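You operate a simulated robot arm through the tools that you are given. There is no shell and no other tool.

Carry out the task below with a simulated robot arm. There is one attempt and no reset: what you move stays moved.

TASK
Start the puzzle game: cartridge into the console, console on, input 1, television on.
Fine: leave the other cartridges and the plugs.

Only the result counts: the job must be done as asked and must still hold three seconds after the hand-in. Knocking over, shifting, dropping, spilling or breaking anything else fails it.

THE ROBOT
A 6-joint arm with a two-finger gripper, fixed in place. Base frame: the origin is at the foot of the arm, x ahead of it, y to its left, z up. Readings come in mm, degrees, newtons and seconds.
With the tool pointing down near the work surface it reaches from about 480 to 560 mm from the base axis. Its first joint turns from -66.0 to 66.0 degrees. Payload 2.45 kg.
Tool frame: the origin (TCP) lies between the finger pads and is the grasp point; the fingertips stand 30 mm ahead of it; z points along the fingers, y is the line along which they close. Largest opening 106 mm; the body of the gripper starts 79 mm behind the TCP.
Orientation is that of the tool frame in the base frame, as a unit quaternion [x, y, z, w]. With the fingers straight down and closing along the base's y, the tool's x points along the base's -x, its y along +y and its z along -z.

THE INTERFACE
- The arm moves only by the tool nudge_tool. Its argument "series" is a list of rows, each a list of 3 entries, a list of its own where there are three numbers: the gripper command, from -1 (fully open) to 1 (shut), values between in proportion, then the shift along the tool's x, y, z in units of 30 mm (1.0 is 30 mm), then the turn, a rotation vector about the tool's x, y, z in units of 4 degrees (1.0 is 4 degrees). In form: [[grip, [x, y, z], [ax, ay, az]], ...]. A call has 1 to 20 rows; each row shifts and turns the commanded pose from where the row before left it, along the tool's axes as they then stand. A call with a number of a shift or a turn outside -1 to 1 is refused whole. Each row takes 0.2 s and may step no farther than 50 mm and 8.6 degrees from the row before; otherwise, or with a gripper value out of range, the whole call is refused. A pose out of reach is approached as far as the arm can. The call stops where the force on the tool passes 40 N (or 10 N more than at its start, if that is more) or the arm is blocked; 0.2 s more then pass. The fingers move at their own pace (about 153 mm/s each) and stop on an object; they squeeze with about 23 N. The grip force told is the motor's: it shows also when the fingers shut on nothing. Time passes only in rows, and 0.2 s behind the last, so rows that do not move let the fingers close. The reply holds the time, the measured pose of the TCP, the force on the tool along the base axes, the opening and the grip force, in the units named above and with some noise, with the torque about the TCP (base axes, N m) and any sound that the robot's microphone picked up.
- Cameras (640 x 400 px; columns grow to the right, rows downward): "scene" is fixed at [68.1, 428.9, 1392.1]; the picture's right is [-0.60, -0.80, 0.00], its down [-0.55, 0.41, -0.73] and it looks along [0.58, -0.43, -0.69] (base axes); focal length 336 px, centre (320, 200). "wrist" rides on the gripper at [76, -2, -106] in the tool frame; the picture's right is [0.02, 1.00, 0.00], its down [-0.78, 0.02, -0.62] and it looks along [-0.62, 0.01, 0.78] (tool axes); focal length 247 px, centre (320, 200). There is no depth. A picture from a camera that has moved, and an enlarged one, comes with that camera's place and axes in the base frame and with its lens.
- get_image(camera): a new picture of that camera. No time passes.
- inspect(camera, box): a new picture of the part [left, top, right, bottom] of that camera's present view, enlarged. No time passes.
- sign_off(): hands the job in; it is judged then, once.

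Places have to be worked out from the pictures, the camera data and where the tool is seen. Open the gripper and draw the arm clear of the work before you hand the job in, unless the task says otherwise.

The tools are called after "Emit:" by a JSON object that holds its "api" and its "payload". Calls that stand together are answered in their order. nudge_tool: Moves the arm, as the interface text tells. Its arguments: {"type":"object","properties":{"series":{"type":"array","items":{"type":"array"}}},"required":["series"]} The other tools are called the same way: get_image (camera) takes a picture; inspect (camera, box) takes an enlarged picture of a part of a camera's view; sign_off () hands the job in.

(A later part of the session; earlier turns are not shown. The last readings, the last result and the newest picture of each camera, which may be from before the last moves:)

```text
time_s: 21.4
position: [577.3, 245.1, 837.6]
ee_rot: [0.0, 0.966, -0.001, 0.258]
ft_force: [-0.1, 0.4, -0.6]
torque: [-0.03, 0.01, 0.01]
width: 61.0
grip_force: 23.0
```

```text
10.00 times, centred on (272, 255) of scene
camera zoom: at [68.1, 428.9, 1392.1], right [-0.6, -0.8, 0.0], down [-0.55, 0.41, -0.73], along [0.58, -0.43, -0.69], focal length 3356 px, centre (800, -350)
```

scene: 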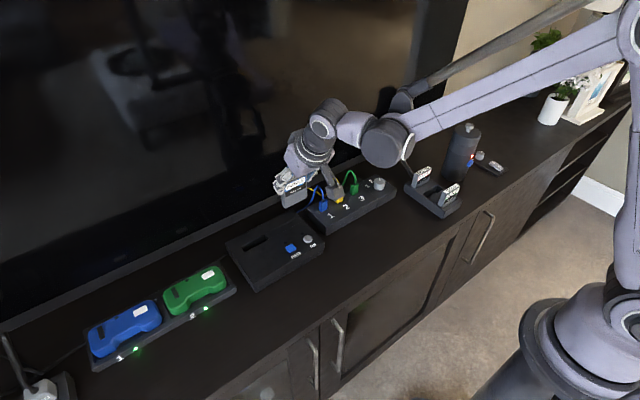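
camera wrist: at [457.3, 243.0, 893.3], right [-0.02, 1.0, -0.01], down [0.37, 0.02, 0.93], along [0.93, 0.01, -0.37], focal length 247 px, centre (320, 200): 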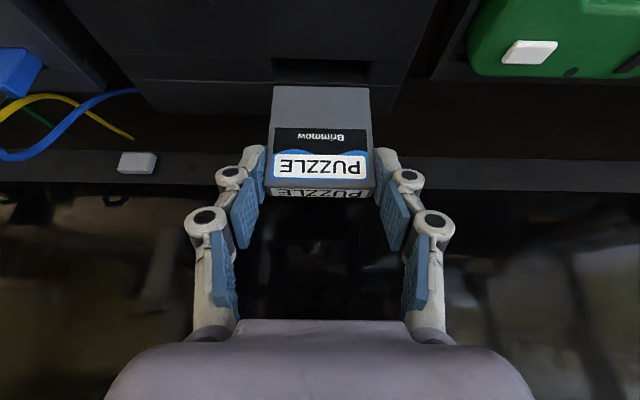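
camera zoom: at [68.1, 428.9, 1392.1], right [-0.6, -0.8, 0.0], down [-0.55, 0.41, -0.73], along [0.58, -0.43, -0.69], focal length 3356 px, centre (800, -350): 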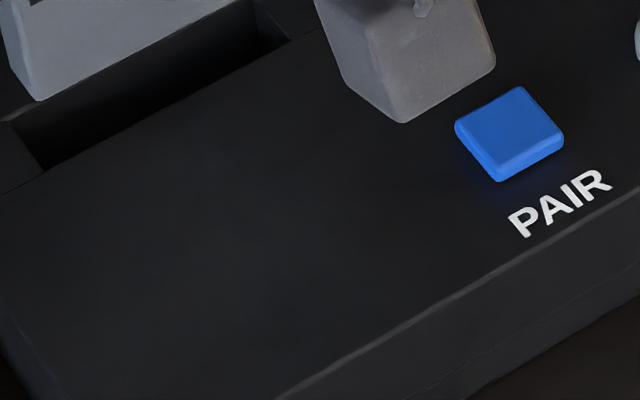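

Zoomed wrist geometry shows the cartridge centred over the slot (Δy≈0.3 mm, Δx within 1 mm, 2–4 mm clearance all round). I lower it slowly until it just enters.

Emit:
{"api": "nudge_tool", "payload": {"series": [[1, [0.1, 0, 0.1732], [0, 0, 0]], [1, [0.1, 0, 0.1732], [0, 0, 0]], [1, [0.1, 0, 0.1732], [0, 0, 0]], [1, [0.1, 0, 0.1732], [0, 0, 0]]]}}

Emit:
{"api": "inspect", "payload": {"camera": "wrist", "box": [240, 60, 400, 160]}}

Emit:
{"api": "inspect", "payload": {"camera": "scene", "box": [230, 210, 310, 260]}}

```text
time_s: 22.4
position: [577.5, 244.5, 814.3]
ee_rot: [0.001, 0.966, -0.002, 0.259]
ft_force: [-1.1, 0.0, -0.9]
torque: [-0.01, -0.03, 0.02]
width: 61.2
grip_force: 23.5
```

```text
4.00 times, centred on (320, 110) of wrist
camera zoom: at [457.2, 242.3, 869.5], right [-0.02, 1.0, -0.01], down [0.37, 0.02, 0.93], along [0.93, 0.01, -0.37], focal length 988 px, centre (320, 560)
```

zoom: 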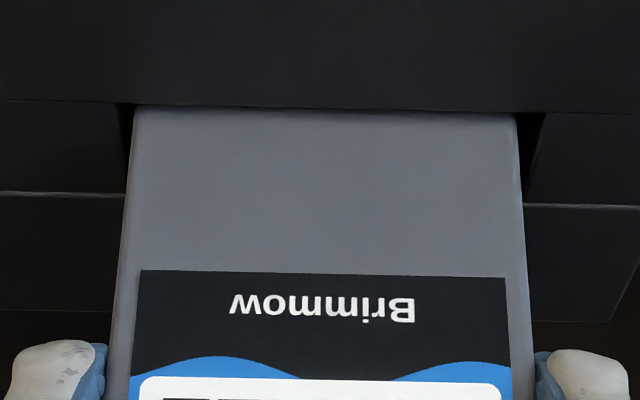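

```text
8.00 times, centred on (270, 235) of scene
camera zoom: at [68.1, 428.9, 1392.1], right [-0.6, -0.8, 0.0], down [-0.55, 0.41, -0.73], along [0.58, -0.43, -0.69], focal length 2685 px, centre (720, -80)
```

zoom: 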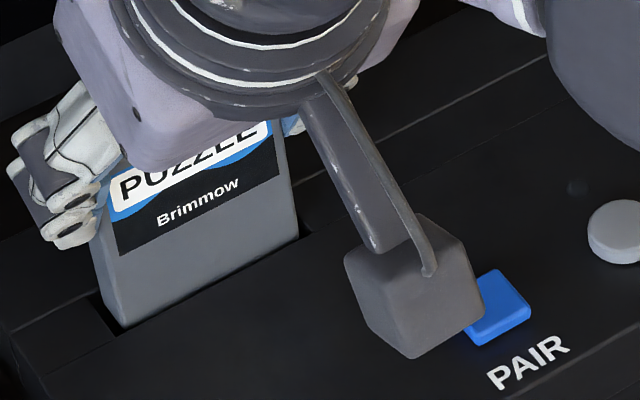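

The cartridge's bottom edge is at the slot mouth with gaps on both ends and no contact force. I keep lowering in small steps, watching the force.

Emit:
{"api": "nudge_tool", "payload": {"series": [[1, [0.0667, 0.01, 0.1155], [0, 0, 0]], [1, [0.0667, 0.01, 0.1155], [0, 0, 0]], [1, [0.0667, 0, 0.1155], [0, 0, 0]], [1, [0.0667, 0, 0.1155], [0, 0, 0]]]}}

Emit:
{"api": "inspect", "payload": {"camera": "wrist", "box": [240, 60, 400, 160]}}

Emit:
{"api": "inspect", "payload": {"camera": "scene", "box": [230, 210, 310, 260]}}

```text
time_s: 23.4
position: [578.6, 244.1, 797.1]
ee_rot: [0.001, 0.966, -0.001, 0.259]
ft_force: [0.7, 0.4, -0.5]
torque: [-0.02, -0.01, -0.01]
width: 60.8
grip_force: 23.6
```

```text
4.00 times, centred on (320, 110) of wrist
camera zoom: at [457.6, 242.6, 853.0], right [-0.02, 1.0, -0.01], down [0.37, 0.02, 0.93], along [0.93, 0.01, -0.37], focal length 988 px, centre (320, 560)
```

zoom: 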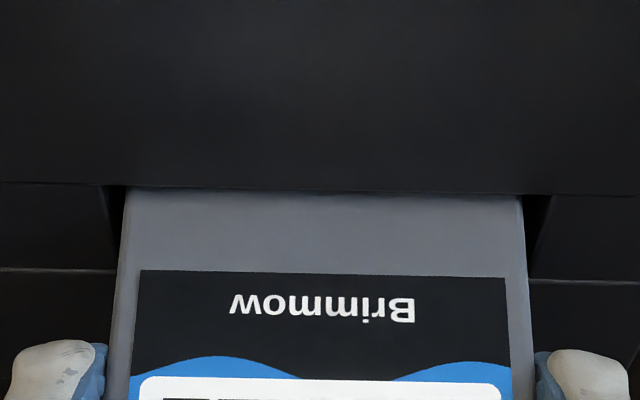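

```text
8.00 times, centred on (270, 235) of scene
camera zoom: at [68.1, 428.9, 1392.1], right [-0.6, -0.8, 0.0], down [-0.55, 0.41, -0.73], along [0.58, -0.43, -0.69], focal length 2685 px, centre (720, -80)
```

zoom: 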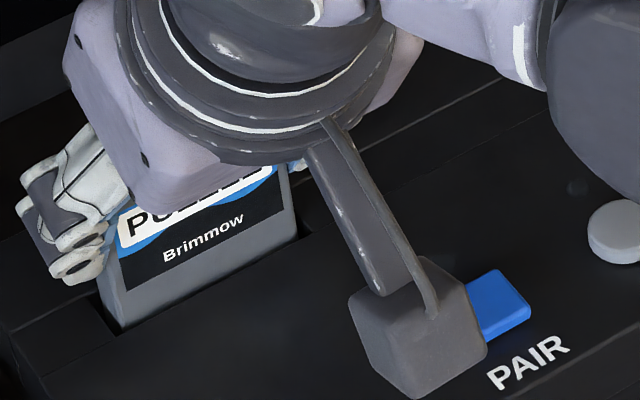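

It is sliding in freely (bottom ≈20 mm deep) and the fingertips are still about 17 mm above the console. I continue in 3 mm steps.

Emit:
{"api": "nudge_tool", "payload": {"series": [[1, [0.05, 0, 0.0866], [0, 0, 0]], [1, [0.05, 0, 0.0866], [0, 0, 0]], [1, [0.05, 0, 0.0866], [0, 0, 0]]]}}

Emit:
{"api": "inspect", "payload": {"camera": "wrist", "box": [240, 60, 400, 160]}}

Emit:
{"api": "inspect", "payload": {"camera": "scene", "box": [230, 210, 310, 260]}}

```text
time_s: 24.2
position: [577.3, 244.7, 790.5]
ee_rot: [0.001, 0.966, -0.001, 0.259]
ft_force: [0.4, -0.6, 14.6]
torque: [-0.01, -0.21, -0.03]
width: 61.4
grip_force: 22.8
```

```text
4.00 times, centred on (320, 110) of wrist
camera zoom: at [457.6, 242.8, 845.2], right [-0.02, 1.0, -0.01], down [0.37, 0.02, 0.93], along [0.93, 0.01, -0.37], focal length 988 px, centre (320, 560)
```

zoom: 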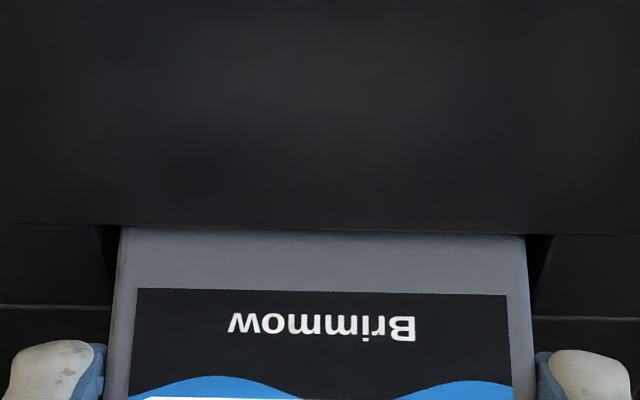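

```text
8.00 times, centred on (270, 235) of scene
camera zoom: at [67.8, 428.8, 1392.2], right [-0.6, -0.8, 0.0], down [-0.55, 0.41, -0.73], along [0.58, -0.43, -0.69], focal length 2685 px, centre (720, -80)
```

zoom: 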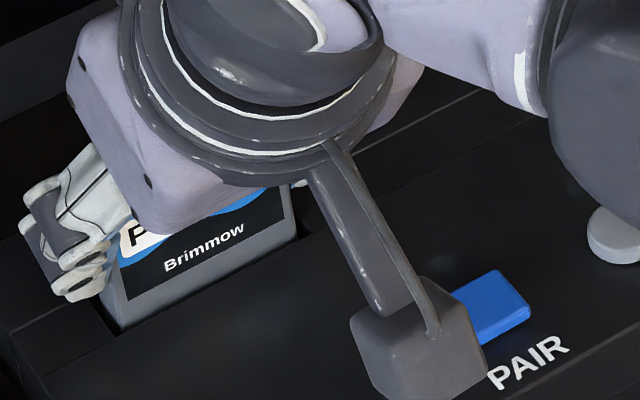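

Contact came up at 14.6 N and the cartridge slid a few mm up in the grip, so it has met the slot floor at roughly 23–24 mm depth. I release it and back the tool away upward.

Emit:
{"api": "nudge_tool", "payload": {"series": [[-0.45, [0, 0, 0], [0, 0, 0]], [-0.45, [0, 0, 0], [0, 0, 0]], [-0.45, [-0.2, 0, -0.3464], [0, 0, 0]], [-0.45, [-0.333, 0, -0.577], [0, 0, 0]], [-0.45, [-0.333, 0, -0.577], [0, 0, 0]], [-0.45, [-0.333, 0, -0.577], [0, 0, 0]]]}}

Emit:
{"api": "get_image", "payload": {"camera": "wrist"}}

Emit:
{"api": "inspect", "payload": {"camera": "scene", "box": [220, 180, 340, 280]}}

```text
time_s: 25.6
position: [577.5, 243.7, 862.3]
ee_rot: [0.0, 0.966, -0.001, 0.259]
ft_force: [0.5, -0.9, 0.9]
torque: [0.02, -0.03, 0.0]
width: 76.8
grip_force: 0.2
```

```text
taken
camera wrist: at [457.5, 242.1, 916.9], right [-0.02, 1.0, -0.01], down [0.37, 0.02, 0.93], along [0.93, 0.01, -0.37], focal length 247 px, centre (320, 200)
```

wrist: 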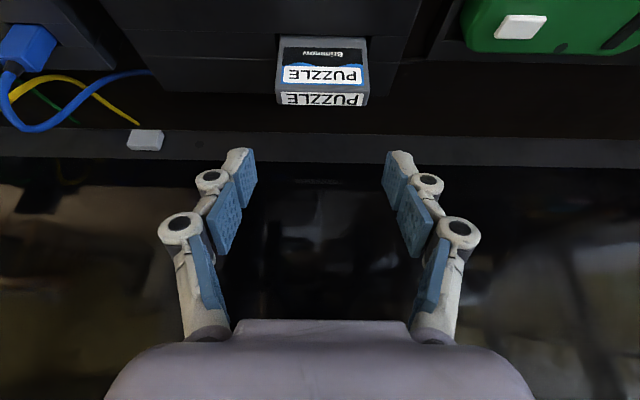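

```text
4.00 times, centred on (280, 230) of scene
camera zoom: at [68.0, 428.9, 1392.1], right [-0.6, -0.8, 0.0], down [-0.55, 0.41, -0.73], along [0.58, -0.43, -0.69], focal length 1343 px, centre (480, 80)
```

zoom: 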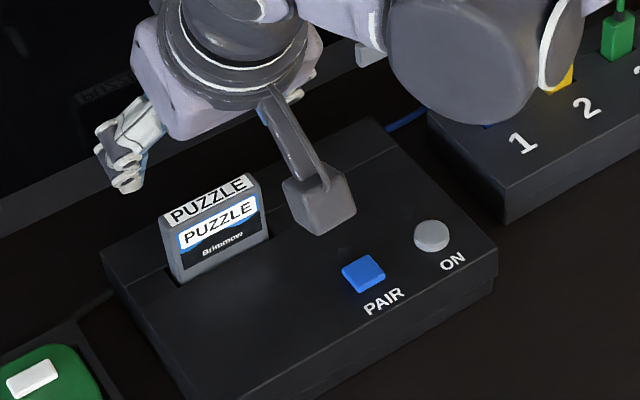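

The cartridge stands upright in the slot. I zoom in to measure its height, then decide on a seating push from above.

Emit:
{"api": "inspect", "payload": {"camera": "wrist", "box": [250, 20, 400, 120]}}

Emit:
{"api": "inspect", "payload": {"camera": "scene", "box": [248, 215, 312, 255]}}

```text
4.00 times, centred on (325, 70) of wrist
camera zoom: at [457.5, 242.1, 916.9], right [-0.02, 1.0, -0.01], down [0.37, 0.02, 0.93], along [0.93, 0.01, -0.37], focal length 988 px, centre (300, 720)
```

zoom: 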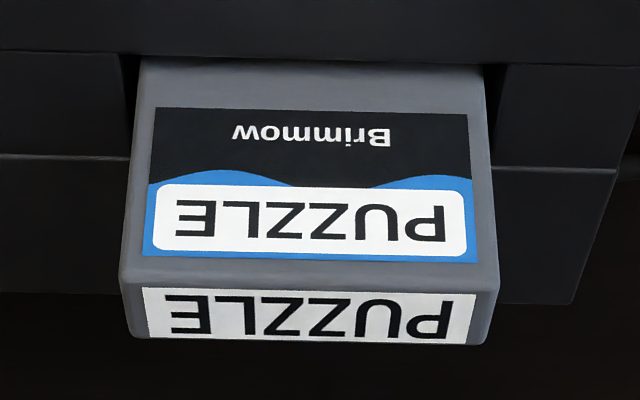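

```text
10.00 times, centred on (280, 235) of scene
camera zoom: at [68.0, 428.9, 1392.1], right [-0.6, -0.8, 0.0], down [-0.55, 0.41, -0.73], along [0.58, -0.43, -0.69], focal length 3356 px, centre (720, -150)
```

zoom: 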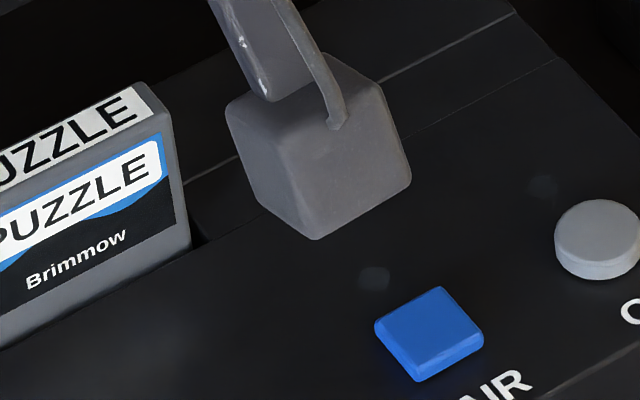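

The cartridge top is at about z=794 and it stands upright, and the console's two indicator dots are dark. I close the fingers and bring the tip over the cartridge's top edge for a gentle seating push.

Emit:
{"api": "nudge_tool", "payload": {"series": [[1, [0, 0, 0], [0, 0, 0]], [1, [0, 0, 0], [0, 0, 0]], [1, [0, 0, 0], [0, 0, 0]], [1, [0.393, 0, 0.813], [0, 0, 0]], [1, [0.0333, 0, 0.0577], [0, 0, 0]], [1, [0.0333, 0, 0.0577], [0, 0, 0]]]}}

Emit:
{"api": "get_image", "payload": {"camera": "wrist"}}

Emit:
{"api": "inspect", "payload": {"camera": "scene", "box": [220, 180, 340, 280]}}

```text
time_s: 27.0
position: [579.7, 244.6, 830.5]
ee_rot: [0.0, 0.966, -0.001, 0.259]
ft_force: [0.0, 0.1, -0.3]
torque: [0.01, 0.01, 0.01]
width: 0.2
grip_force: 22.6
```

```text
taken
camera wrist: at [459.5, 241.6, 886.3], right [-0.02, 1.0, -0.01], down [0.37, 0.02, 0.93], along [0.93, 0.01, -0.37], focal length 247 px, centre (320, 200)
```

wrist: 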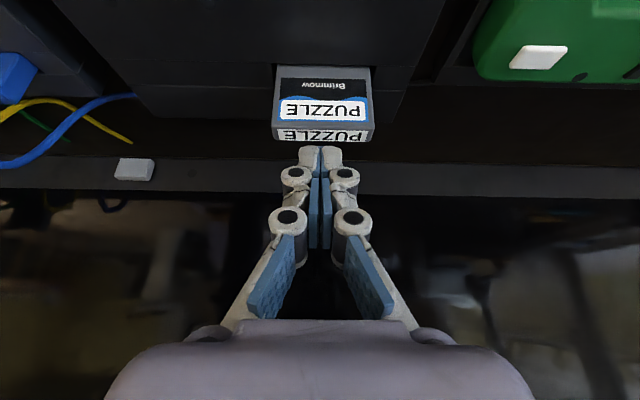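

```text
4.00 times, centred on (280, 230) of scene
camera zoom: at [68.1, 428.9, 1392.1], right [-0.6, -0.8, 0.0], down [-0.55, 0.41, -0.73], along [0.58, -0.43, -0.69], focal length 1343 px, centre (480, 80)
```

zoom: 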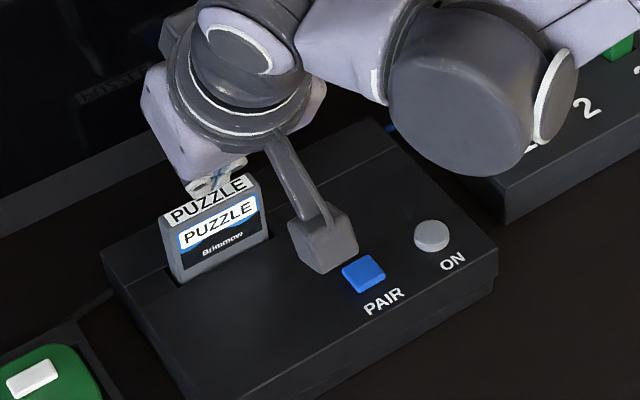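

The closed fingertip is about 5 mm above the middle of the cartridge top. I press down in 2 mm steps.

Emit:
{"api": "nudge_tool", "payload": {"series": [[1, [0.0333, 0, 0.0577], [0, 0, 0]], [1, [0.0333, 0, 0.0577], [0, 0, 0]], [1, [0.0333, 0, 0.0577], [0, 0, 0]]]}}

```text
time_s: 27.8
position: [578.4, 244.0, 823.7]
ee_rot: [0.001, 0.966, -0.001, 0.258]
ft_force: [-0.2, 0.0, 0.5]
torque: [0.01, -0.02, 0.02]
width: 0.0
grip_force: 22.5
```

No contact yet at z≈824. I continue down in 1.5 mm steps.

Emit:
{"api": "nudge_tool", "payload": {"series": [[1, [0.025, 0, 0.0433], [0, 0, 0]], [1, [0.025, 0, 0.0433], [0, 0, 0]]]}}

Emit:
{"api": "inspect", "payload": {"camera": "wrist", "box": [250, 60, 400, 160]}}

```text
time_s: 28.4
position: [578.8, 245.1, 820.8]
ee_rot: [0.0, 0.966, -0.001, 0.259]
ft_force: [-0.7, -0.5, 11.5]
torque: [-0.02, -0.04, 0.0]
width: 6.1
grip_force: 23.1
```

```text
4.00 times, centred on (325, 110) of wrist
camera zoom: at [459.2, 242.5, 876.3], right [-0.02, 1.0, -0.01], down [0.37, 0.02, 0.93], along [0.93, 0.01, -0.37], focal length 988 px, centre (300, 560)
```

zoom: 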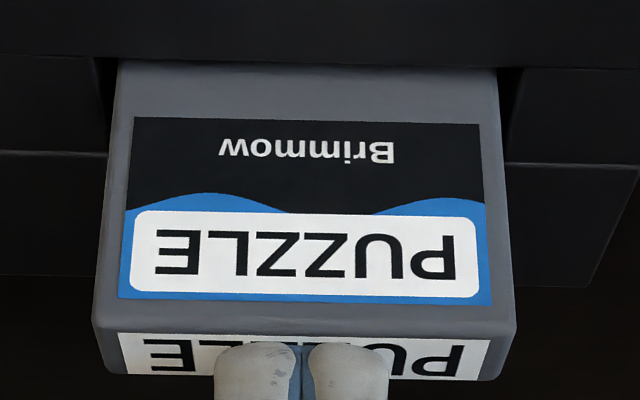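

Contact at 11.5 N puts the cartridge top at about 789.5, so its bottom is about 24–25 mm into the console. I push slightly further to confirm it is on a hard stop.

Emit:
{"api": "nudge_tool", "payload": {"series": [[1, [0.0167, 0, 0.0289], [0, 0, 0]], [1, [0.0167, 0, 0.0289], [0, 0, 0]]]}}

Emit:
{"api": "inspect", "payload": {"camera": "wrist", "box": [250, 60, 400, 160]}}

```text
time_s: 29.0
position: [579.6, 244.6, 820.7]
ee_rot: [-0.001, 0.965, -0.001, 0.262]
ft_force: [-2.0, -1.0, 14.4]
torque: [-0.03, -0.02, -0.03]
width: 6.2
grip_force: 22.8
stopped in row 2: the force on the tool passed its limit at 44 N (the readings are from after the stop); the commanded pose is now the measured one
```

```text
4.00 times, centred on (325, 110) of wrist
camera zoom: at [459.8, 242.4, 875.6], right [-0.02, 1.0, -0.01], down [0.36, 0.02, 0.93], along [0.93, 0.01, -0.36], focal length 988 px, centre (300, 560)
```

zoom: 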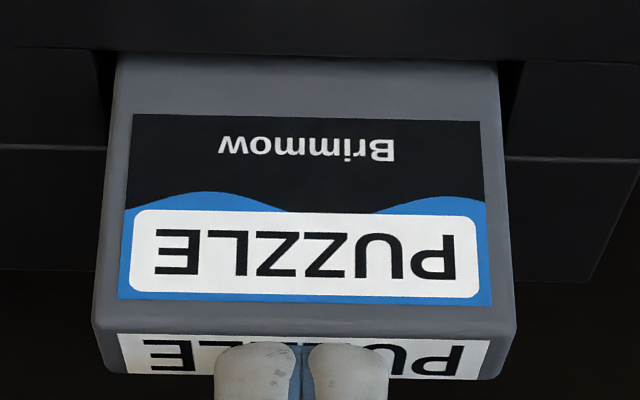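

44 N against no movement: the cartridge is fully seated. I lift off and move to where the wrist camera can view the ON button.

Emit:
{"api": "nudge_tool", "payload": {"series": [[1, [-0.333, 0, -0.577], [0, 0, 0]], [1, [-0.333, 0, -0.577], [0, 0, 0]], [1, [-0.333, 0, -0.577], [0, 0, 0]], [1, [0.636, -0.72, -0.367], [0, 0, 0]], [1, [0.636, -0.72, -0.367], [0, 0, 0]], [1, [0.636, -0.72, -0.367], [0, 0, 0]], [1, [0.636, -0.72, -0.367], [0, 0, 0]], [1, [0.636, -0.72, -0.367], [0, 0, 0]]]}}

Emit:
{"api": "get_image", "payload": {"camera": "wrist"}}

Emit:
{"api": "get_image", "payload": {"camera": "scene"}}

```text
time_s: 30.8
position: [470.2, 136.5, 880.0]
ee_rot: [0.0, 0.965, 0.0, 0.262]
ft_force: [-0.1, -0.3, 0.5]
torque: [0.02, 0.01, -0.02]
width: 0.0
grip_force: 23.0
```

```text
taken
camera wrist: at [351.0, 133.9, 934.3], right [-0.02, 1.0, -0.01], down [0.36, 0.02, 0.93], along [0.93, 0.01, -0.36], focal length 247 px, centre (320, 200)
```

wrist: 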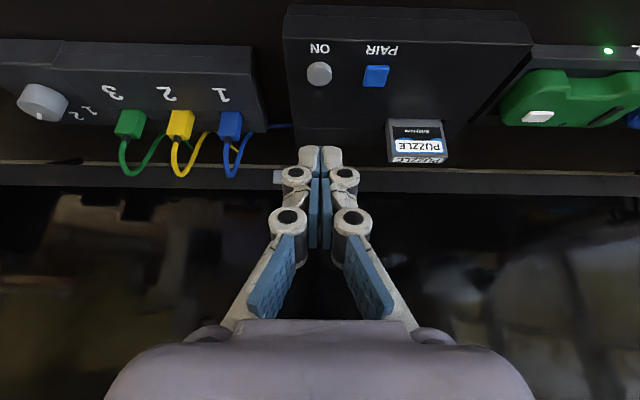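

```text
taken
```

scene: 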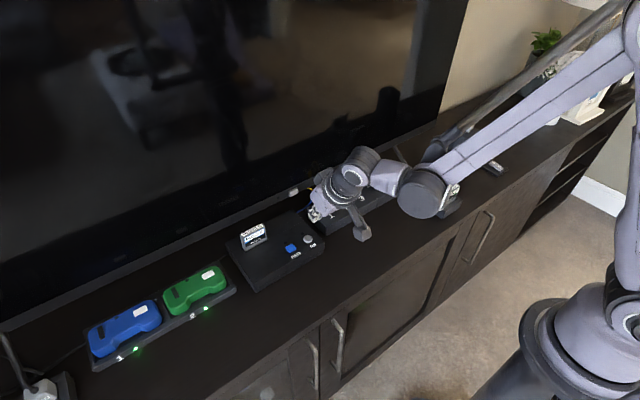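

I zoom in on the ON button for a precise position.

Emit:
{"api": "inspect", "payload": {"camera": "wrist", "box": [280, 30, 408, 110]}}

```text
5.00 times, centred on (344, 70) of wrist
camera zoom: at [351.0, 133.9, 934.3], right [-0.02, 1.0, -0.01], down [0.36, 0.02, 0.93], along [0.93, 0.01, -0.36], focal length 1235 px, centre (200, 850)
```

zoom: 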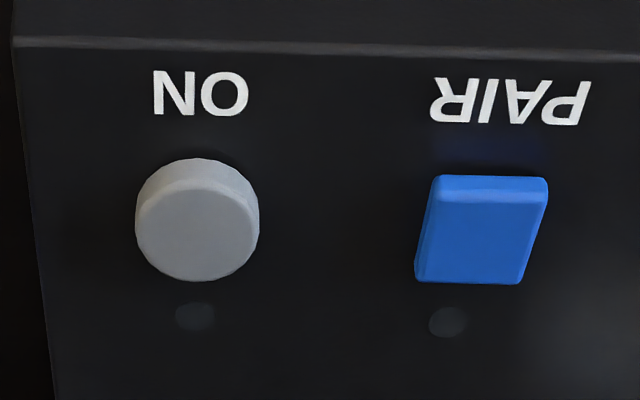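

I place the ON button at about (516,133.4) with its top near z=753.5 and both indicator dots dark. I bring the closed fingertip to about 15 mm above it.

Emit:
{"api": "nudge_tool", "payload": {"series": [[1, [0.049, -0.026, 0.744], [0, 0, 0]], [1, [0.049, -0.026, 0.744], [0, 0, 0]], [1, [0.049, -0.026, 0.744], [0, 0, 0]], [1, [0.049, -0.026, 0.744], [0, 0, 0]]]}}

Emit:
{"api": "get_image", "payload": {"camera": "wrist"}}

Emit:
{"api": "inspect", "payload": {"camera": "scene", "box": [250, 180, 400, 280]}}

```text
time_s: 31.8
position: [510.7, 133.8, 799.1]
ee_rot: [-0.001, 0.965, 0.0, 0.261]
ft_force: [0.6, -0.2, 0.2]
torque: [-0.02, -0.02, -0.02]
width: 0.0
grip_force: 23.6
```

```text
taken
camera wrist: at [390.7, 131.6, 854.2], right [-0.02, 1.0, -0.01], down [0.36, 0.02, 0.93], along [0.93, 0.01, -0.36], focal length 247 px, centre (320, 200)
```

wrist: 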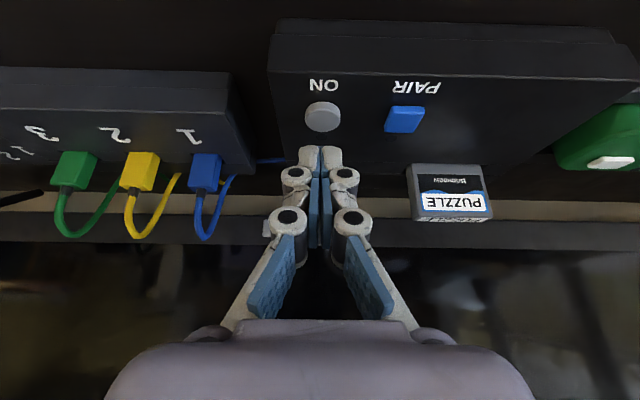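

```text
4.00 times, centred on (325, 230) of scene
camera zoom: at [68.1, 428.9, 1392.1], right [-0.6, -0.8, 0.0], down [-0.55, 0.41, -0.73], along [0.58, -0.43, -0.69], focal length 1343 px, centre (300, 80)
```

zoom: 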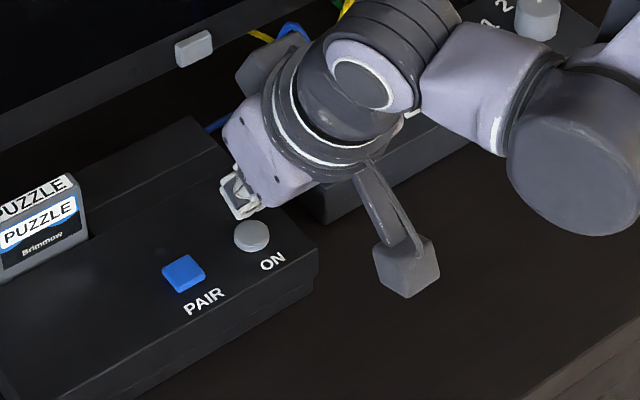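

I zoom in for a second fix on the button position before pressing.

Emit:
{"api": "inspect", "payload": {"camera": "wrist", "box": [270, 70, 398, 150]}}

Emit:
{"api": "inspect", "payload": {"camera": "scene", "box": [286, 215, 334, 245]}}

```text
5.00 times, centred on (334, 110) of wrist
camera zoom: at [390.7, 131.6, 854.2], right [-0.02, 1.0, -0.01], down [0.36, 0.02, 0.93], along [0.93, 0.01, -0.36], focal length 1235 px, centre (250, 650)
```

zoom: 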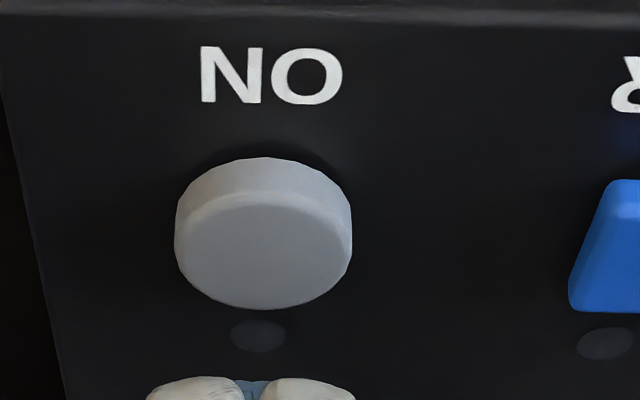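

```text
13.33 times, centred on (310, 230) of scene
camera zoom: at [68.1, 428.9, 1392.1], right [-0.6, -0.8, 0.0], down [-0.55, 0.41, -0.73], along [0.58, -0.43, -0.69], focal length 4475 px, centre (453, -200)
```

zoom: 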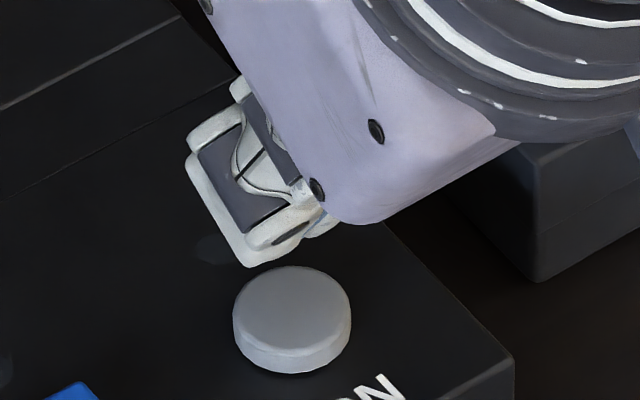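

The two wrist views agree: button top at about (517.5,133.9,751). I lower the fingertip to just above it and then press in small steps.

Emit:
{"api": "nudge_tool", "payload": {"series": [[1, [0.079, 0, 0.134], [0, 0, 0]], [1, [0.079, 0, 0.134], [0, 0, 0]], [1, [0.079, 0, 0.134], [0, 0, 0]], [1, [0.0253, 0, 0.0431], [0, 0, 0]]]}}

Emit:
{"api": "get_image", "payload": {"camera": "wrist"}}

```text
time_s: 32.8
position: [509.9, 133.0, 782.2]
ee_rot: [-0.001, 0.965, 0.0, 0.261]
ft_force: [-0.9, 0.5, -1.0]
torque: [0.02, 0.0, -0.02]
width: 0.0
grip_force: 23.0
```

```text
taken
camera wrist: at [389.5, 131.2, 838.4], right [-0.02, 1.0, -0.01], down [0.36, 0.02, 0.93], along [0.93, 0.01, -0.36], focal length 247 px, centre (320, 200)
```

wrist: 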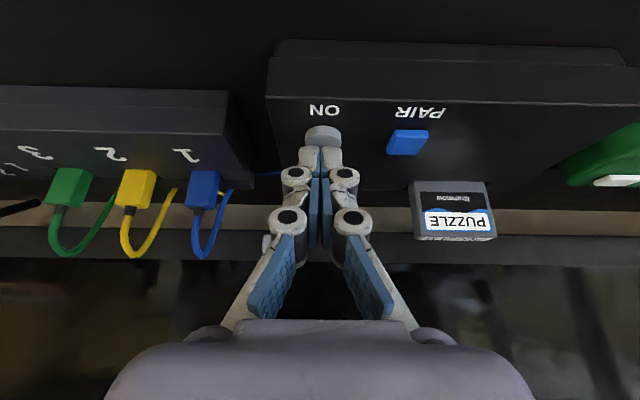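

The tip now overlaps the button in the image with no force yet. I continue down in 1.5 mm steps until I feel or hear the press.

Emit:
{"api": "nudge_tool", "payload": {"series": [[1, [0.0253, 0, 0.0431], [0, 0, 0]], [1, [0.0253, 0, 0.0431], [0, 0, 0]]]}}

Emit:
{"api": "inspect", "payload": {"camera": "wrist", "box": [270, 90, 398, 170]}}

```text
time_s: 33.4
position: [508.7, 133.3, 780.9]
ee_rot: [-0.001, 0.965, -0.001, 0.262]
ft_force: [0.1, -0.2, 0.9]
torque: [0.01, 0.02, -0.01]
width: 5.9
grip_force: 28.1
```

```text
5.00 times, centred on (334, 130) of wrist
camera zoom: at [389.1, 131.5, 835.5], right [-0.02, 1.0, -0.01], down [0.36, 0.02, 0.93], along [0.93, 0.01, -0.36], focal length 1235 px, centre (250, 550)
```

zoom: 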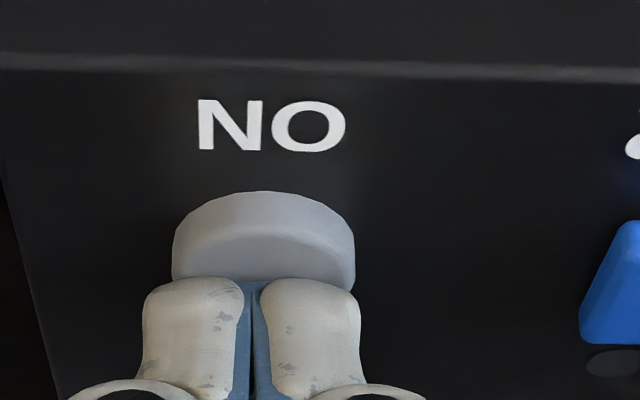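

Contact has started (fingers spread 6 mm slightly) but there is little force yet. I keep pressing in small steps.

Emit:
{"api": "nudge_tool", "payload": {"series": [[1, [0.0253, 0, 0.0431], [0, 0, 0]]]}}

Emit:
{"api": "inspect", "payload": {"camera": "wrist", "box": [270, 90, 398, 170]}}

Emit:
{"api": "inspect", "payload": {"camera": "scene", "box": [270, 205, 334, 245]}}

```text
time_s: 33.8
position: [510.0, 133.6, 780.7]
ee_rot: [-0.001, 0.965, 0.0, 0.261]
ft_force: [-0.4, -0.2, 1.3]
torque: [-0.02, 0.02, 0.0]
width: 6.0
grip_force: 28.9
heard: click
```

```text
5.00 times, centred on (334, 130) of wrist
camera zoom: at [389.3, 131.8, 834.3], right [-0.02, 1.0, -0.01], down [0.36, 0.02, 0.93], along [0.93, 0.01, -0.36], focal length 1235 px, centre (250, 550)
```

zoom: 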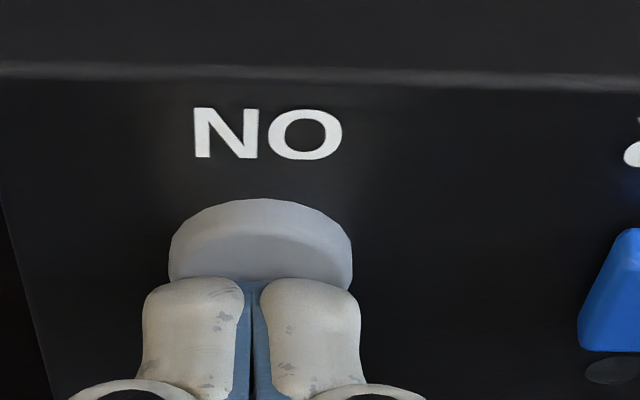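

```text
10.00 times, centred on (302, 225) of scene
camera zoom: at [68.0, 428.9, 1392.1], right [-0.6, -0.8, 0.0], down [-0.55, 0.41, -0.73], along [0.58, -0.43, -0.69], focal length 3356 px, centre (500, -50)
```

zoom: 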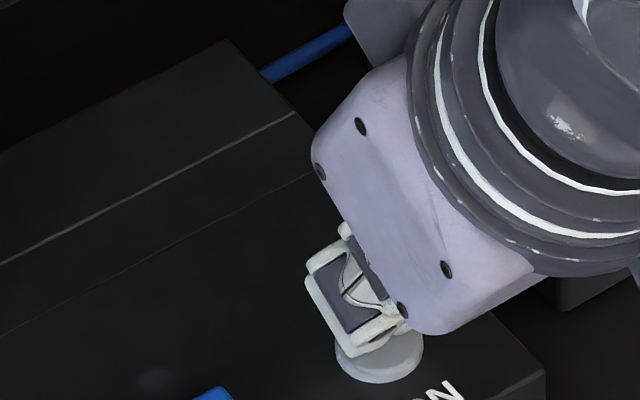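

A click was heard. I lift straight off and look at the indicators.

Emit:
{"api": "nudge_tool", "payload": {"series": [[1, [-0.337, 0, -0.575], [0, 0, 0]], [1, [-0.337, 0, -0.575], [0, 0, 0]], [1, [-0.337, 0, -0.575], [0, 0, 0]], [1, [-0.337, 0, -0.575], [0, 0, 0]], [1, [0.575, 0, -0.337], [0, 0, 0]], [1, [0.575, 0, -0.337], [0, 0, 0]]]}}

Emit:
{"api": "get_image", "payload": {"camera": "wrist"}}

Emit:
{"api": "inspect", "payload": {"camera": "wrist", "box": [270, 20, 470, 170]}}

Emit:
{"api": "get_image", "payload": {"camera": "scene"}}

```text
time_s: 35.2
position: [469.1, 132.5, 859.9]
ee_rot: [-0.001, 0.965, -0.001, 0.262]
ft_force: [-0.8, -0.3, 1.2]
torque: [0.02, 0.02, -0.01]
width: 0.0
grip_force: 28.7
```

```text
taken
camera wrist: at [349.3, 130.4, 914.3], right [-0.02, 1.0, -0.01], down [0.36, 0.02, 0.93], along [0.93, 0.01, -0.36], focal length 247 px, centre (320, 200)
```

wrist: 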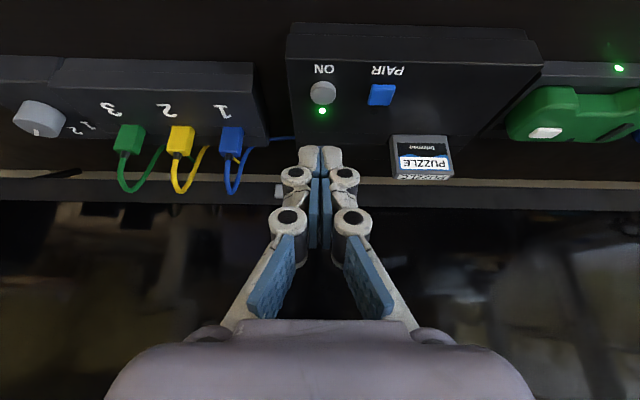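

```text
2.67 times, centred on (370, 95) of wrist
camera zoom: at [349.3, 130.4, 914.3], right [-0.02, 1.0, -0.01], down [0.36, 0.02, 0.93], along [0.93, 0.01, -0.36], focal length 659 px, centre (187, 480)
```

zoom: 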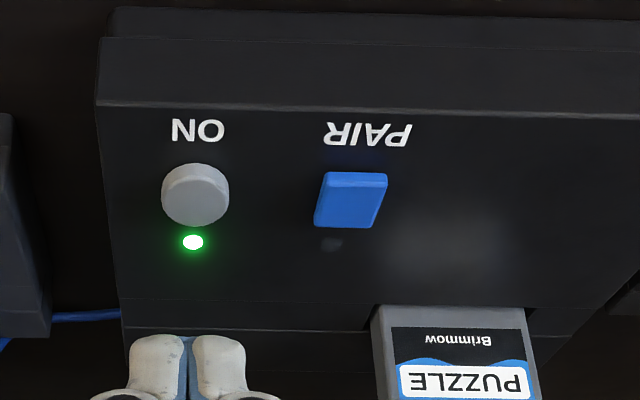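

```text
taken
```

scene: 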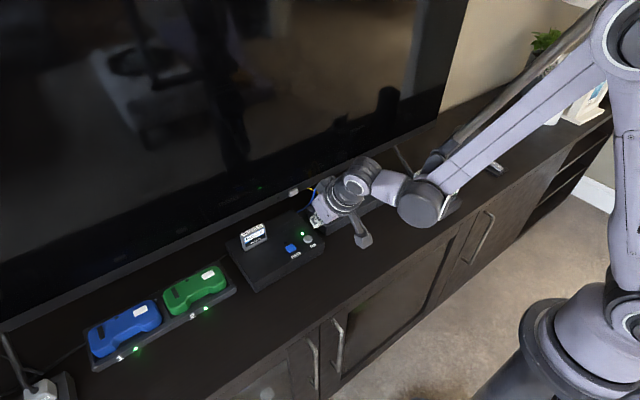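

The console's green power LED is on. Next is the input knob, so I move sideways to view it with the wrist camera, staying well above the plugs.

Emit:
{"api": "nudge_tool", "payload": {"series": [[1, [0, -0.965, -0.05], [0, 0, 0]], [1, [0, -0.965, 0], [0, 0, 0]], [1, [0, -0.965, 0], [0, 0, 0]], [1, [0, -0.965, 0], [0, 0, 0]], [1, [0, -0.965, 0], [0, 0, 0]], [1, [0, -0.965, 0], [0, 0, 0]], [1, [0, -0.965, 0], [0, 0, 0]], [1, [0, -0.965, 0], [0, 0, 0]], [1, [0, -0.965, 0], [0, 0, 0]], [1, [0, -0.965, 0], [0, 0, 0]]]}}

Emit:
{"api": "get_image", "payload": {"camera": "wrist"}}

Emit:
{"api": "inspect", "payload": {"camera": "wrist", "box": [270, 50, 430, 150]}}

Emit:
{"api": "get_image", "payload": {"camera": "scene"}}

```text
time_s: 37.4
position: [468.5, -157.2, 861.1]
ee_rot: [0.0, 0.965, -0.001, 0.262]
ft_force: [-0.4, -0.3, 0.0]
torque: [-0.02, 0.05, 0.02]
width: 0.0
grip_force: 28.7
```

```text
taken
camera wrist: at [348.6, -159.8, 915.6], right [-0.02, 1.0, -0.01], down [0.36, 0.02, 0.93], along [0.93, 0.01, -0.36], focal length 247 px, centre (320, 200)
```

wrist: 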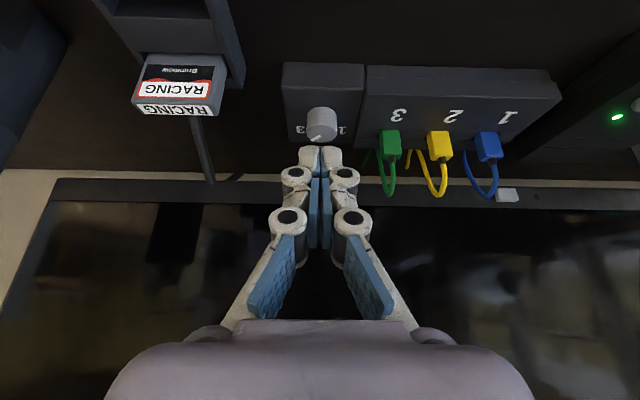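

```text
4.00 times, centred on (350, 100) of wrist
camera zoom: at [348.6, -159.8, 915.6], right [-0.02, 1.0, -0.01], down [0.36, 0.02, 0.93], along [0.93, 0.01, -0.36], focal length 988 px, centre (200, 600)
```

zoom: 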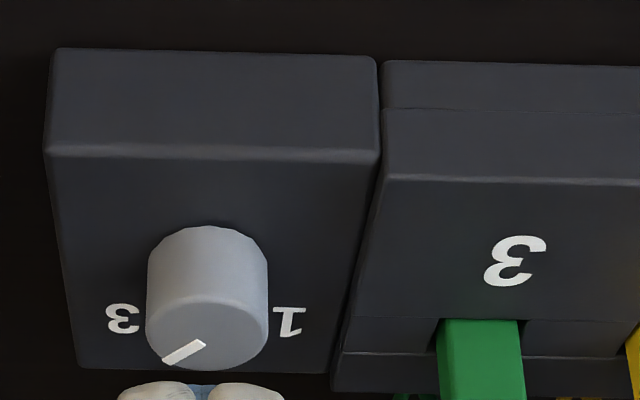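

```text
taken
```

scene: 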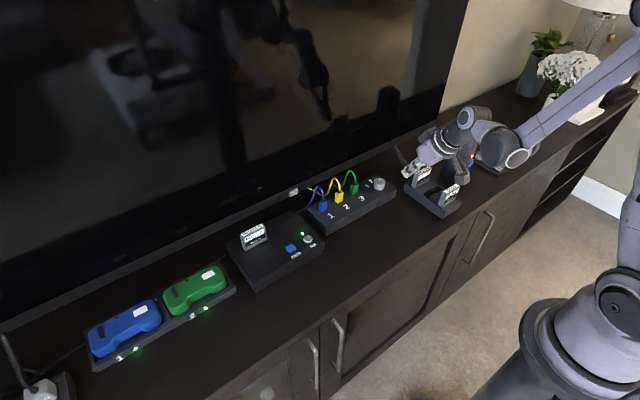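

The knob's pointer is at about −45° (the "3" mark). Its axis is near (562.5,−157), top z≈758, radius ≈16, and the box top is ≈736.5. I open the fingers to about 50 mm, reduce tilt to 20° and pre-rotate the tool −60° about vertical, well above everything, so that a +90° turn stays in reach.

Emit:
{"api": "nudge_tool", "payload": {"series": [[0.05, [-0.72, 0, 0.42], [0, 0, 0]], [0.05, [-0.72, 0, 0.42], [0, 0, 0]], [0.05, [0, 0, 0], [0, 0.8667, 0]], [0.05, [0, 0, 0], [0, 0.8667, 0]], [0.05, [0, 0, 0], [0, 0.8667, 0]], [0.05, [0, 0, 0], [0.342, 0, 0.94]], [0.05, [0, 0, 0], [0.342, 0, 0.94]], [0.05, [0, 0, 0], [0.342, 0, 0.94]], [0.05, [0, 0, 0], [0.342, 0, 0.94]], [0.05, [0, 0, 0], [0.342, 0, 0.94]], [0.05, [0, 0, 0], [0.342, 0, 0.94]], [0.05, [0, 0, 0], [0.342, 0, 0.94]], [0.05, [0, 0, 0], [0.342, 0, 0.94]], [0.05, [0, 0, 0], [0.342, 0, 0.94]], [0.05, [0, 0, 0], [0.342, 0, 0.94]], [0.05, [0, 0, 0], [0.342, 0, 0.94]], [0.05, [0, 0, 0], [0.342, 0, 0.94]], [0.05, [0, 0, 0], [0.342, 0, 0.94]], [0.05, [0, 0, 0], [0.342, 0, 0.94]], [0.05, [0, 0, 0], [0.342, 0, 0.94]]]}}

Emit:
{"api": "get_image", "payload": {"camera": "wrist"}}

Emit:
{"api": "get_image", "payload": {"camera": "scene"}}

```text
time_s: 41.6
position: [517.5, -155.5, 860.0]
ee_rot: [0.493, 0.853, -0.088, 0.149]
ft_force: [-0.2, -0.3, -0.3]
torque: [0.04, 0.0, 0.02]
width: 50.7
grip_force: 0.0
```

```text
taken
camera wrist: at [462.7, -63.1, 936.3], right [0.86, 0.52, -0.01], down [0.28, -0.44, 0.85], along [0.44, -0.73, -0.52], focal length 247 px, centre (320, 200)
```

wrist: 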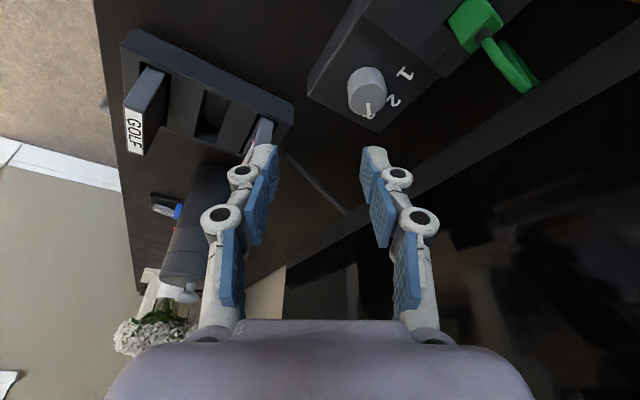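

```text
taken
```

scene: 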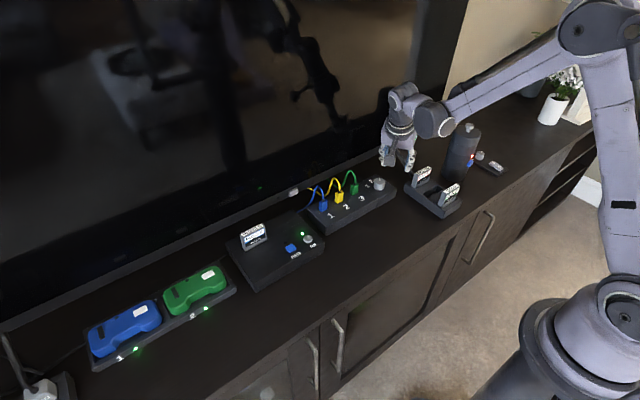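

The pose is as intended, with clear space around. I zoom in on the knob from this new angle for a third position fix.

Emit:
{"api": "inspect", "payload": {"camera": "wrist", "box": [300, 30, 460, 140]}}

```text
3.64 times, centred on (380, 85) of wrist
camera zoom: at [462.7, -63.1, 936.3], right [0.86, 0.52, -0.01], down [0.28, -0.44, 0.85], along [0.44, -0.73, -0.52], focal length 898 px, centre (102, 618)
```

zoom: 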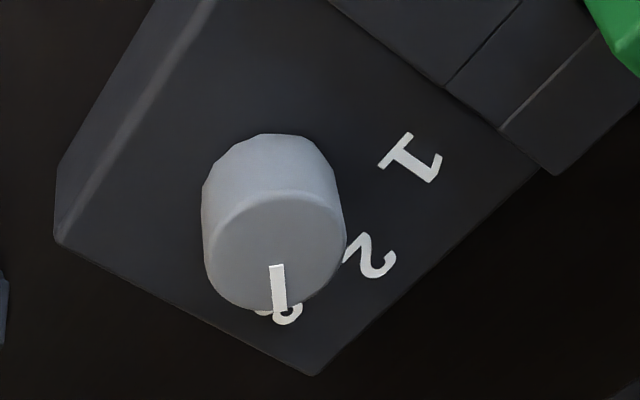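

All views agree on the knob axis at about (562.7,−156.5), with labels at about ±45°. I move over it to z≈800 and check the centring.

Emit:
{"api": "nudge_tool", "payload": {"series": [[0.05, [0.05, 0.43, 0.691], [0, 0, 0]], [0.05, [0.05, 0.43, 0.691], [0, 0, 0]], [0.05, [0.05, 0.43, 0.691], [0, 0, 0]]]}}

Emit:
{"api": "get_image", "payload": {"camera": "wrist"}}

Emit:
{"api": "inspect", "payload": {"camera": "scene", "box": [330, 130, 430, 220]}}

```text
time_s: 42.4
position: [562.5, -153.1, 800.8]
ee_rot: [0.492, 0.853, -0.088, 0.15]
ft_force: [0.6, 0.3, -0.3]
torque: [-0.02, -0.01, -0.01]
width: 50.4
grip_force: 0.0
```

```text
taken
camera wrist: at [505.4, -60.1, 875.5], right [0.86, 0.52, -0.01], down [0.28, -0.44, 0.85], along [0.44, -0.73, -0.52], focal length 247 px, centre (320, 200)
```

wrist: 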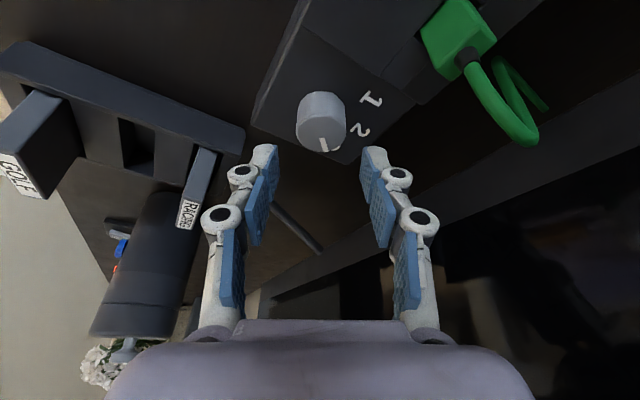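

```text
4.44 times, centred on (380, 175) of scene
camera zoom: at [68.1, 428.9, 1392.1], right [-0.6, -0.8, 0.0], down [-0.55, 0.41, -0.73], along [0.58, -0.43, -0.69], focal length 1492 px, centre (53, 311)
```

zoom: 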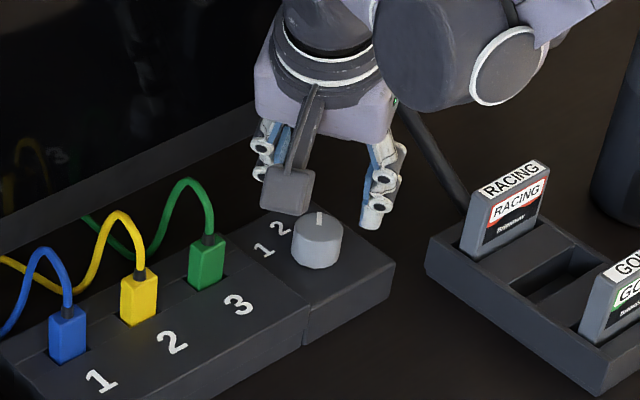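

I zoom in to check the knob's centring between the pads.

Emit:
{"api": "inspect", "payload": {"camera": "wrist", "box": [240, 60, 400, 180]}}

```text
3.33 times, centred on (320, 120) of wrist
camera zoom: at [505.4, -60.1, 875.5], right [0.86, 0.52, -0.01], down [0.28, -0.44, 0.85], along [0.44, -0.73, -0.52], focal length 823 px, centre (320, 467)
```

zoom: 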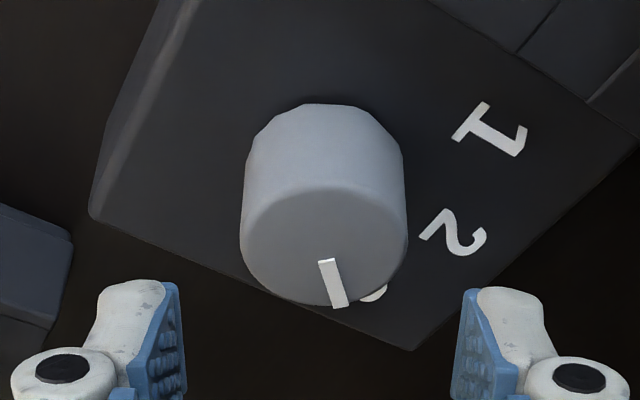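

The knob is laterally centred between the pads (within 0.5 mm). I shift 3 mm back along the tilt direction and lower to TCP z≈775, leaving the tips about 6 mm above the box.

Emit:
{"api": "nudge_tool", "payload": {"series": [[0.05, [0.0975, 0, 0.195], [0, 0, 0]], [0.05, [0.0975, 0, 0.195], [0, 0, 0]], [0.05, [0.0975, 0, 0.195], [0, 0, 0]], [0.05, [0.0975, 0, 0.195], [0, 0, 0]]]}}

Emit:
{"api": "inspect", "payload": {"camera": "wrist", "box": [240, 80, 400, 200]}}

Emit:
{"api": "inspect", "payload": {"camera": "scene", "box": [340, 150, 420, 210]}}

```text
time_s: 43.4
position: [559.8, -148.7, 774.6]
ee_rot: [0.491, 0.854, -0.087, 0.15]
ft_force: [1.0, 0.1, -0.5]
torque: [0.01, 0.0, 0.05]
width: 50.4
grip_force: 0.0
```

```text
3.33 times, centred on (320, 140) of wrist
camera zoom: at [503.4, -56.1, 849.6], right [0.86, 0.52, -0.01], down [0.28, -0.44, 0.85], along [0.44, -0.73, -0.52], focal length 823 px, centre (320, 400)
```

zoom: 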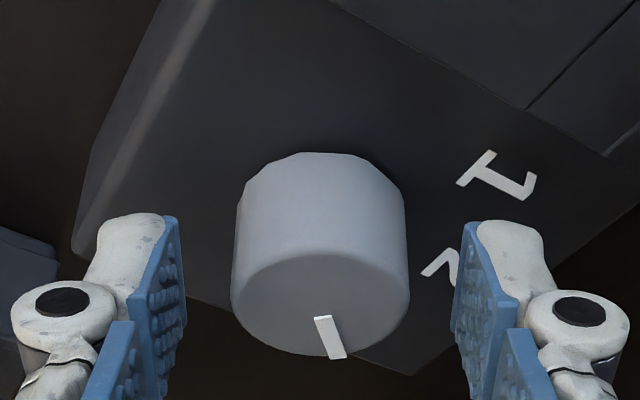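

```text
6.67 times, centred on (380, 180) of scene
camera zoom: at [68.1, 428.9, 1392.1], right [-0.6, -0.8, 0.0], down [-0.55, 0.41, -0.73], along [0.58, -0.43, -0.69], focal length 2238 px, centre (-80, 333)
```

zoom: 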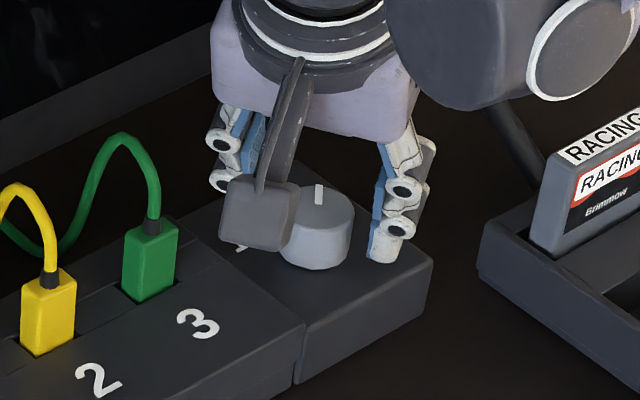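

The pads straddle the knob symmetrically and nothing else is near. I close on the knob.

Emit:
{"api": "nudge_tool", "payload": {"series": [[1, [0, 0, 0], [0, 0, 0]], [1, [0, 0, 0], [0, 0, 0]], [1, [0, 0, 0], [0, 0, 0]]]}}

Emit:
{"api": "inspect", "payload": {"camera": "wrist", "box": [240, 80, 400, 200]}}

```text
time_s: 44.2
position: [558.7, -149.2, 773.4]
ee_rot: [0.492, 0.853, -0.087, 0.15]
ft_force: [-1.8, 3.0, 2.1]
torque: [-0.4, -0.1, 0.06]
width: 31.2
grip_force: 44.9
```

```text
3.33 times, centred on (320, 140) of wrist
camera zoom: at [503.4, -56.0, 849.7], right [0.86, 0.52, -0.01], down [0.28, -0.44, 0.85], along [0.44, -0.73, -0.52], focal length 823 px, centre (320, 400)
```

zoom: 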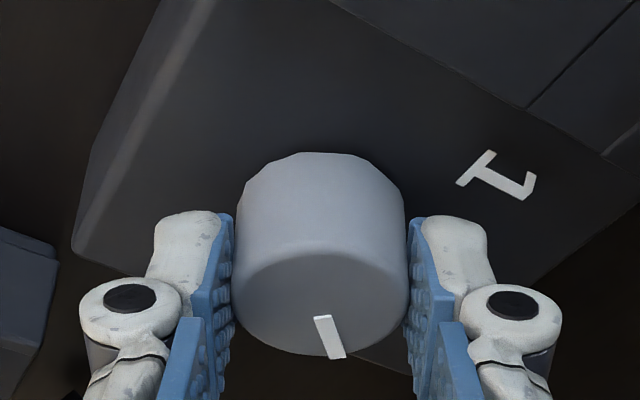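

The knob is gripped at 31 mm. I turn +20° about the vertical through the knob axis as a first check.

Emit:
{"api": "nudge_tool", "payload": {"series": [[1, [0, -0.0186, 0], [-0.342, 0, -0.94]], [1, [0, -0.0186, 0], [-0.342, 0, -0.94]], [1, [0, -0.0186, 0], [-0.342, 0, -0.94]], [1, [0, -0.0186, 0], [-0.342, 0, -0.94]], [1, [0, -0.0186, 0], [-0.342, 0, -0.94]]]}}

Emit:
{"api": "inspect", "payload": {"camera": "wrist", "box": [240, 80, 400, 200]}}

Emit:
{"api": "inspect", "payload": {"camera": "scene", "box": [340, 150, 420, 210]}}

```text
time_s: 45.4
position: [558.0, -149.3, 773.8]
ee_rot: [0.335, 0.926, -0.06, 0.163]
ft_force: [-0.7, 5.7, 0.7]
torque: [-0.03, 0.1, -0.01]
width: 31.1
grip_force: 45.2
```

```text
3.33 times, centred on (320, 140) of wrist
camera zoom: at [472.9, -82.6, 849.9], right [0.62, 0.78, -0.01], down [0.41, -0.32, 0.85], along [0.66, -0.54, -0.52], focal length 823 px, centre (320, 400)
```

zoom: 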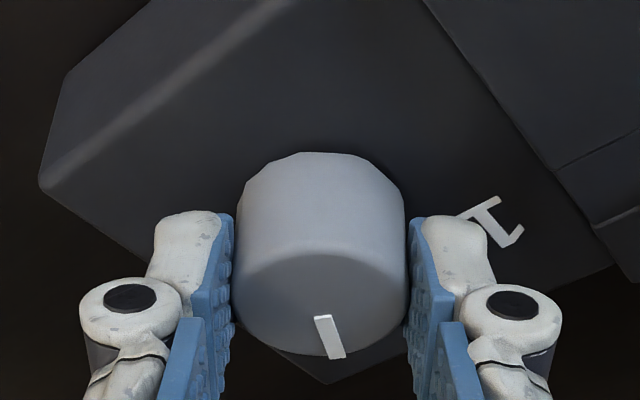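

```text
6.67 times, centred on (380, 180) of scene
camera zoom: at [68.0, 429.0, 1392.1], right [-0.6, -0.8, 0.0], down [-0.55, 0.41, -0.73], along [0.58, -0.43, -0.69], focal length 2238 px, centre (-80, 333)
```

zoom: 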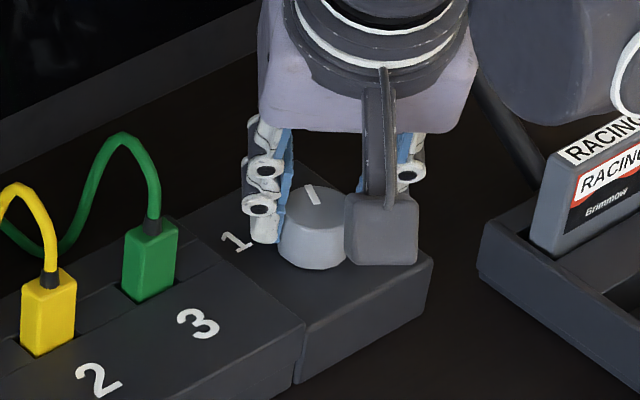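

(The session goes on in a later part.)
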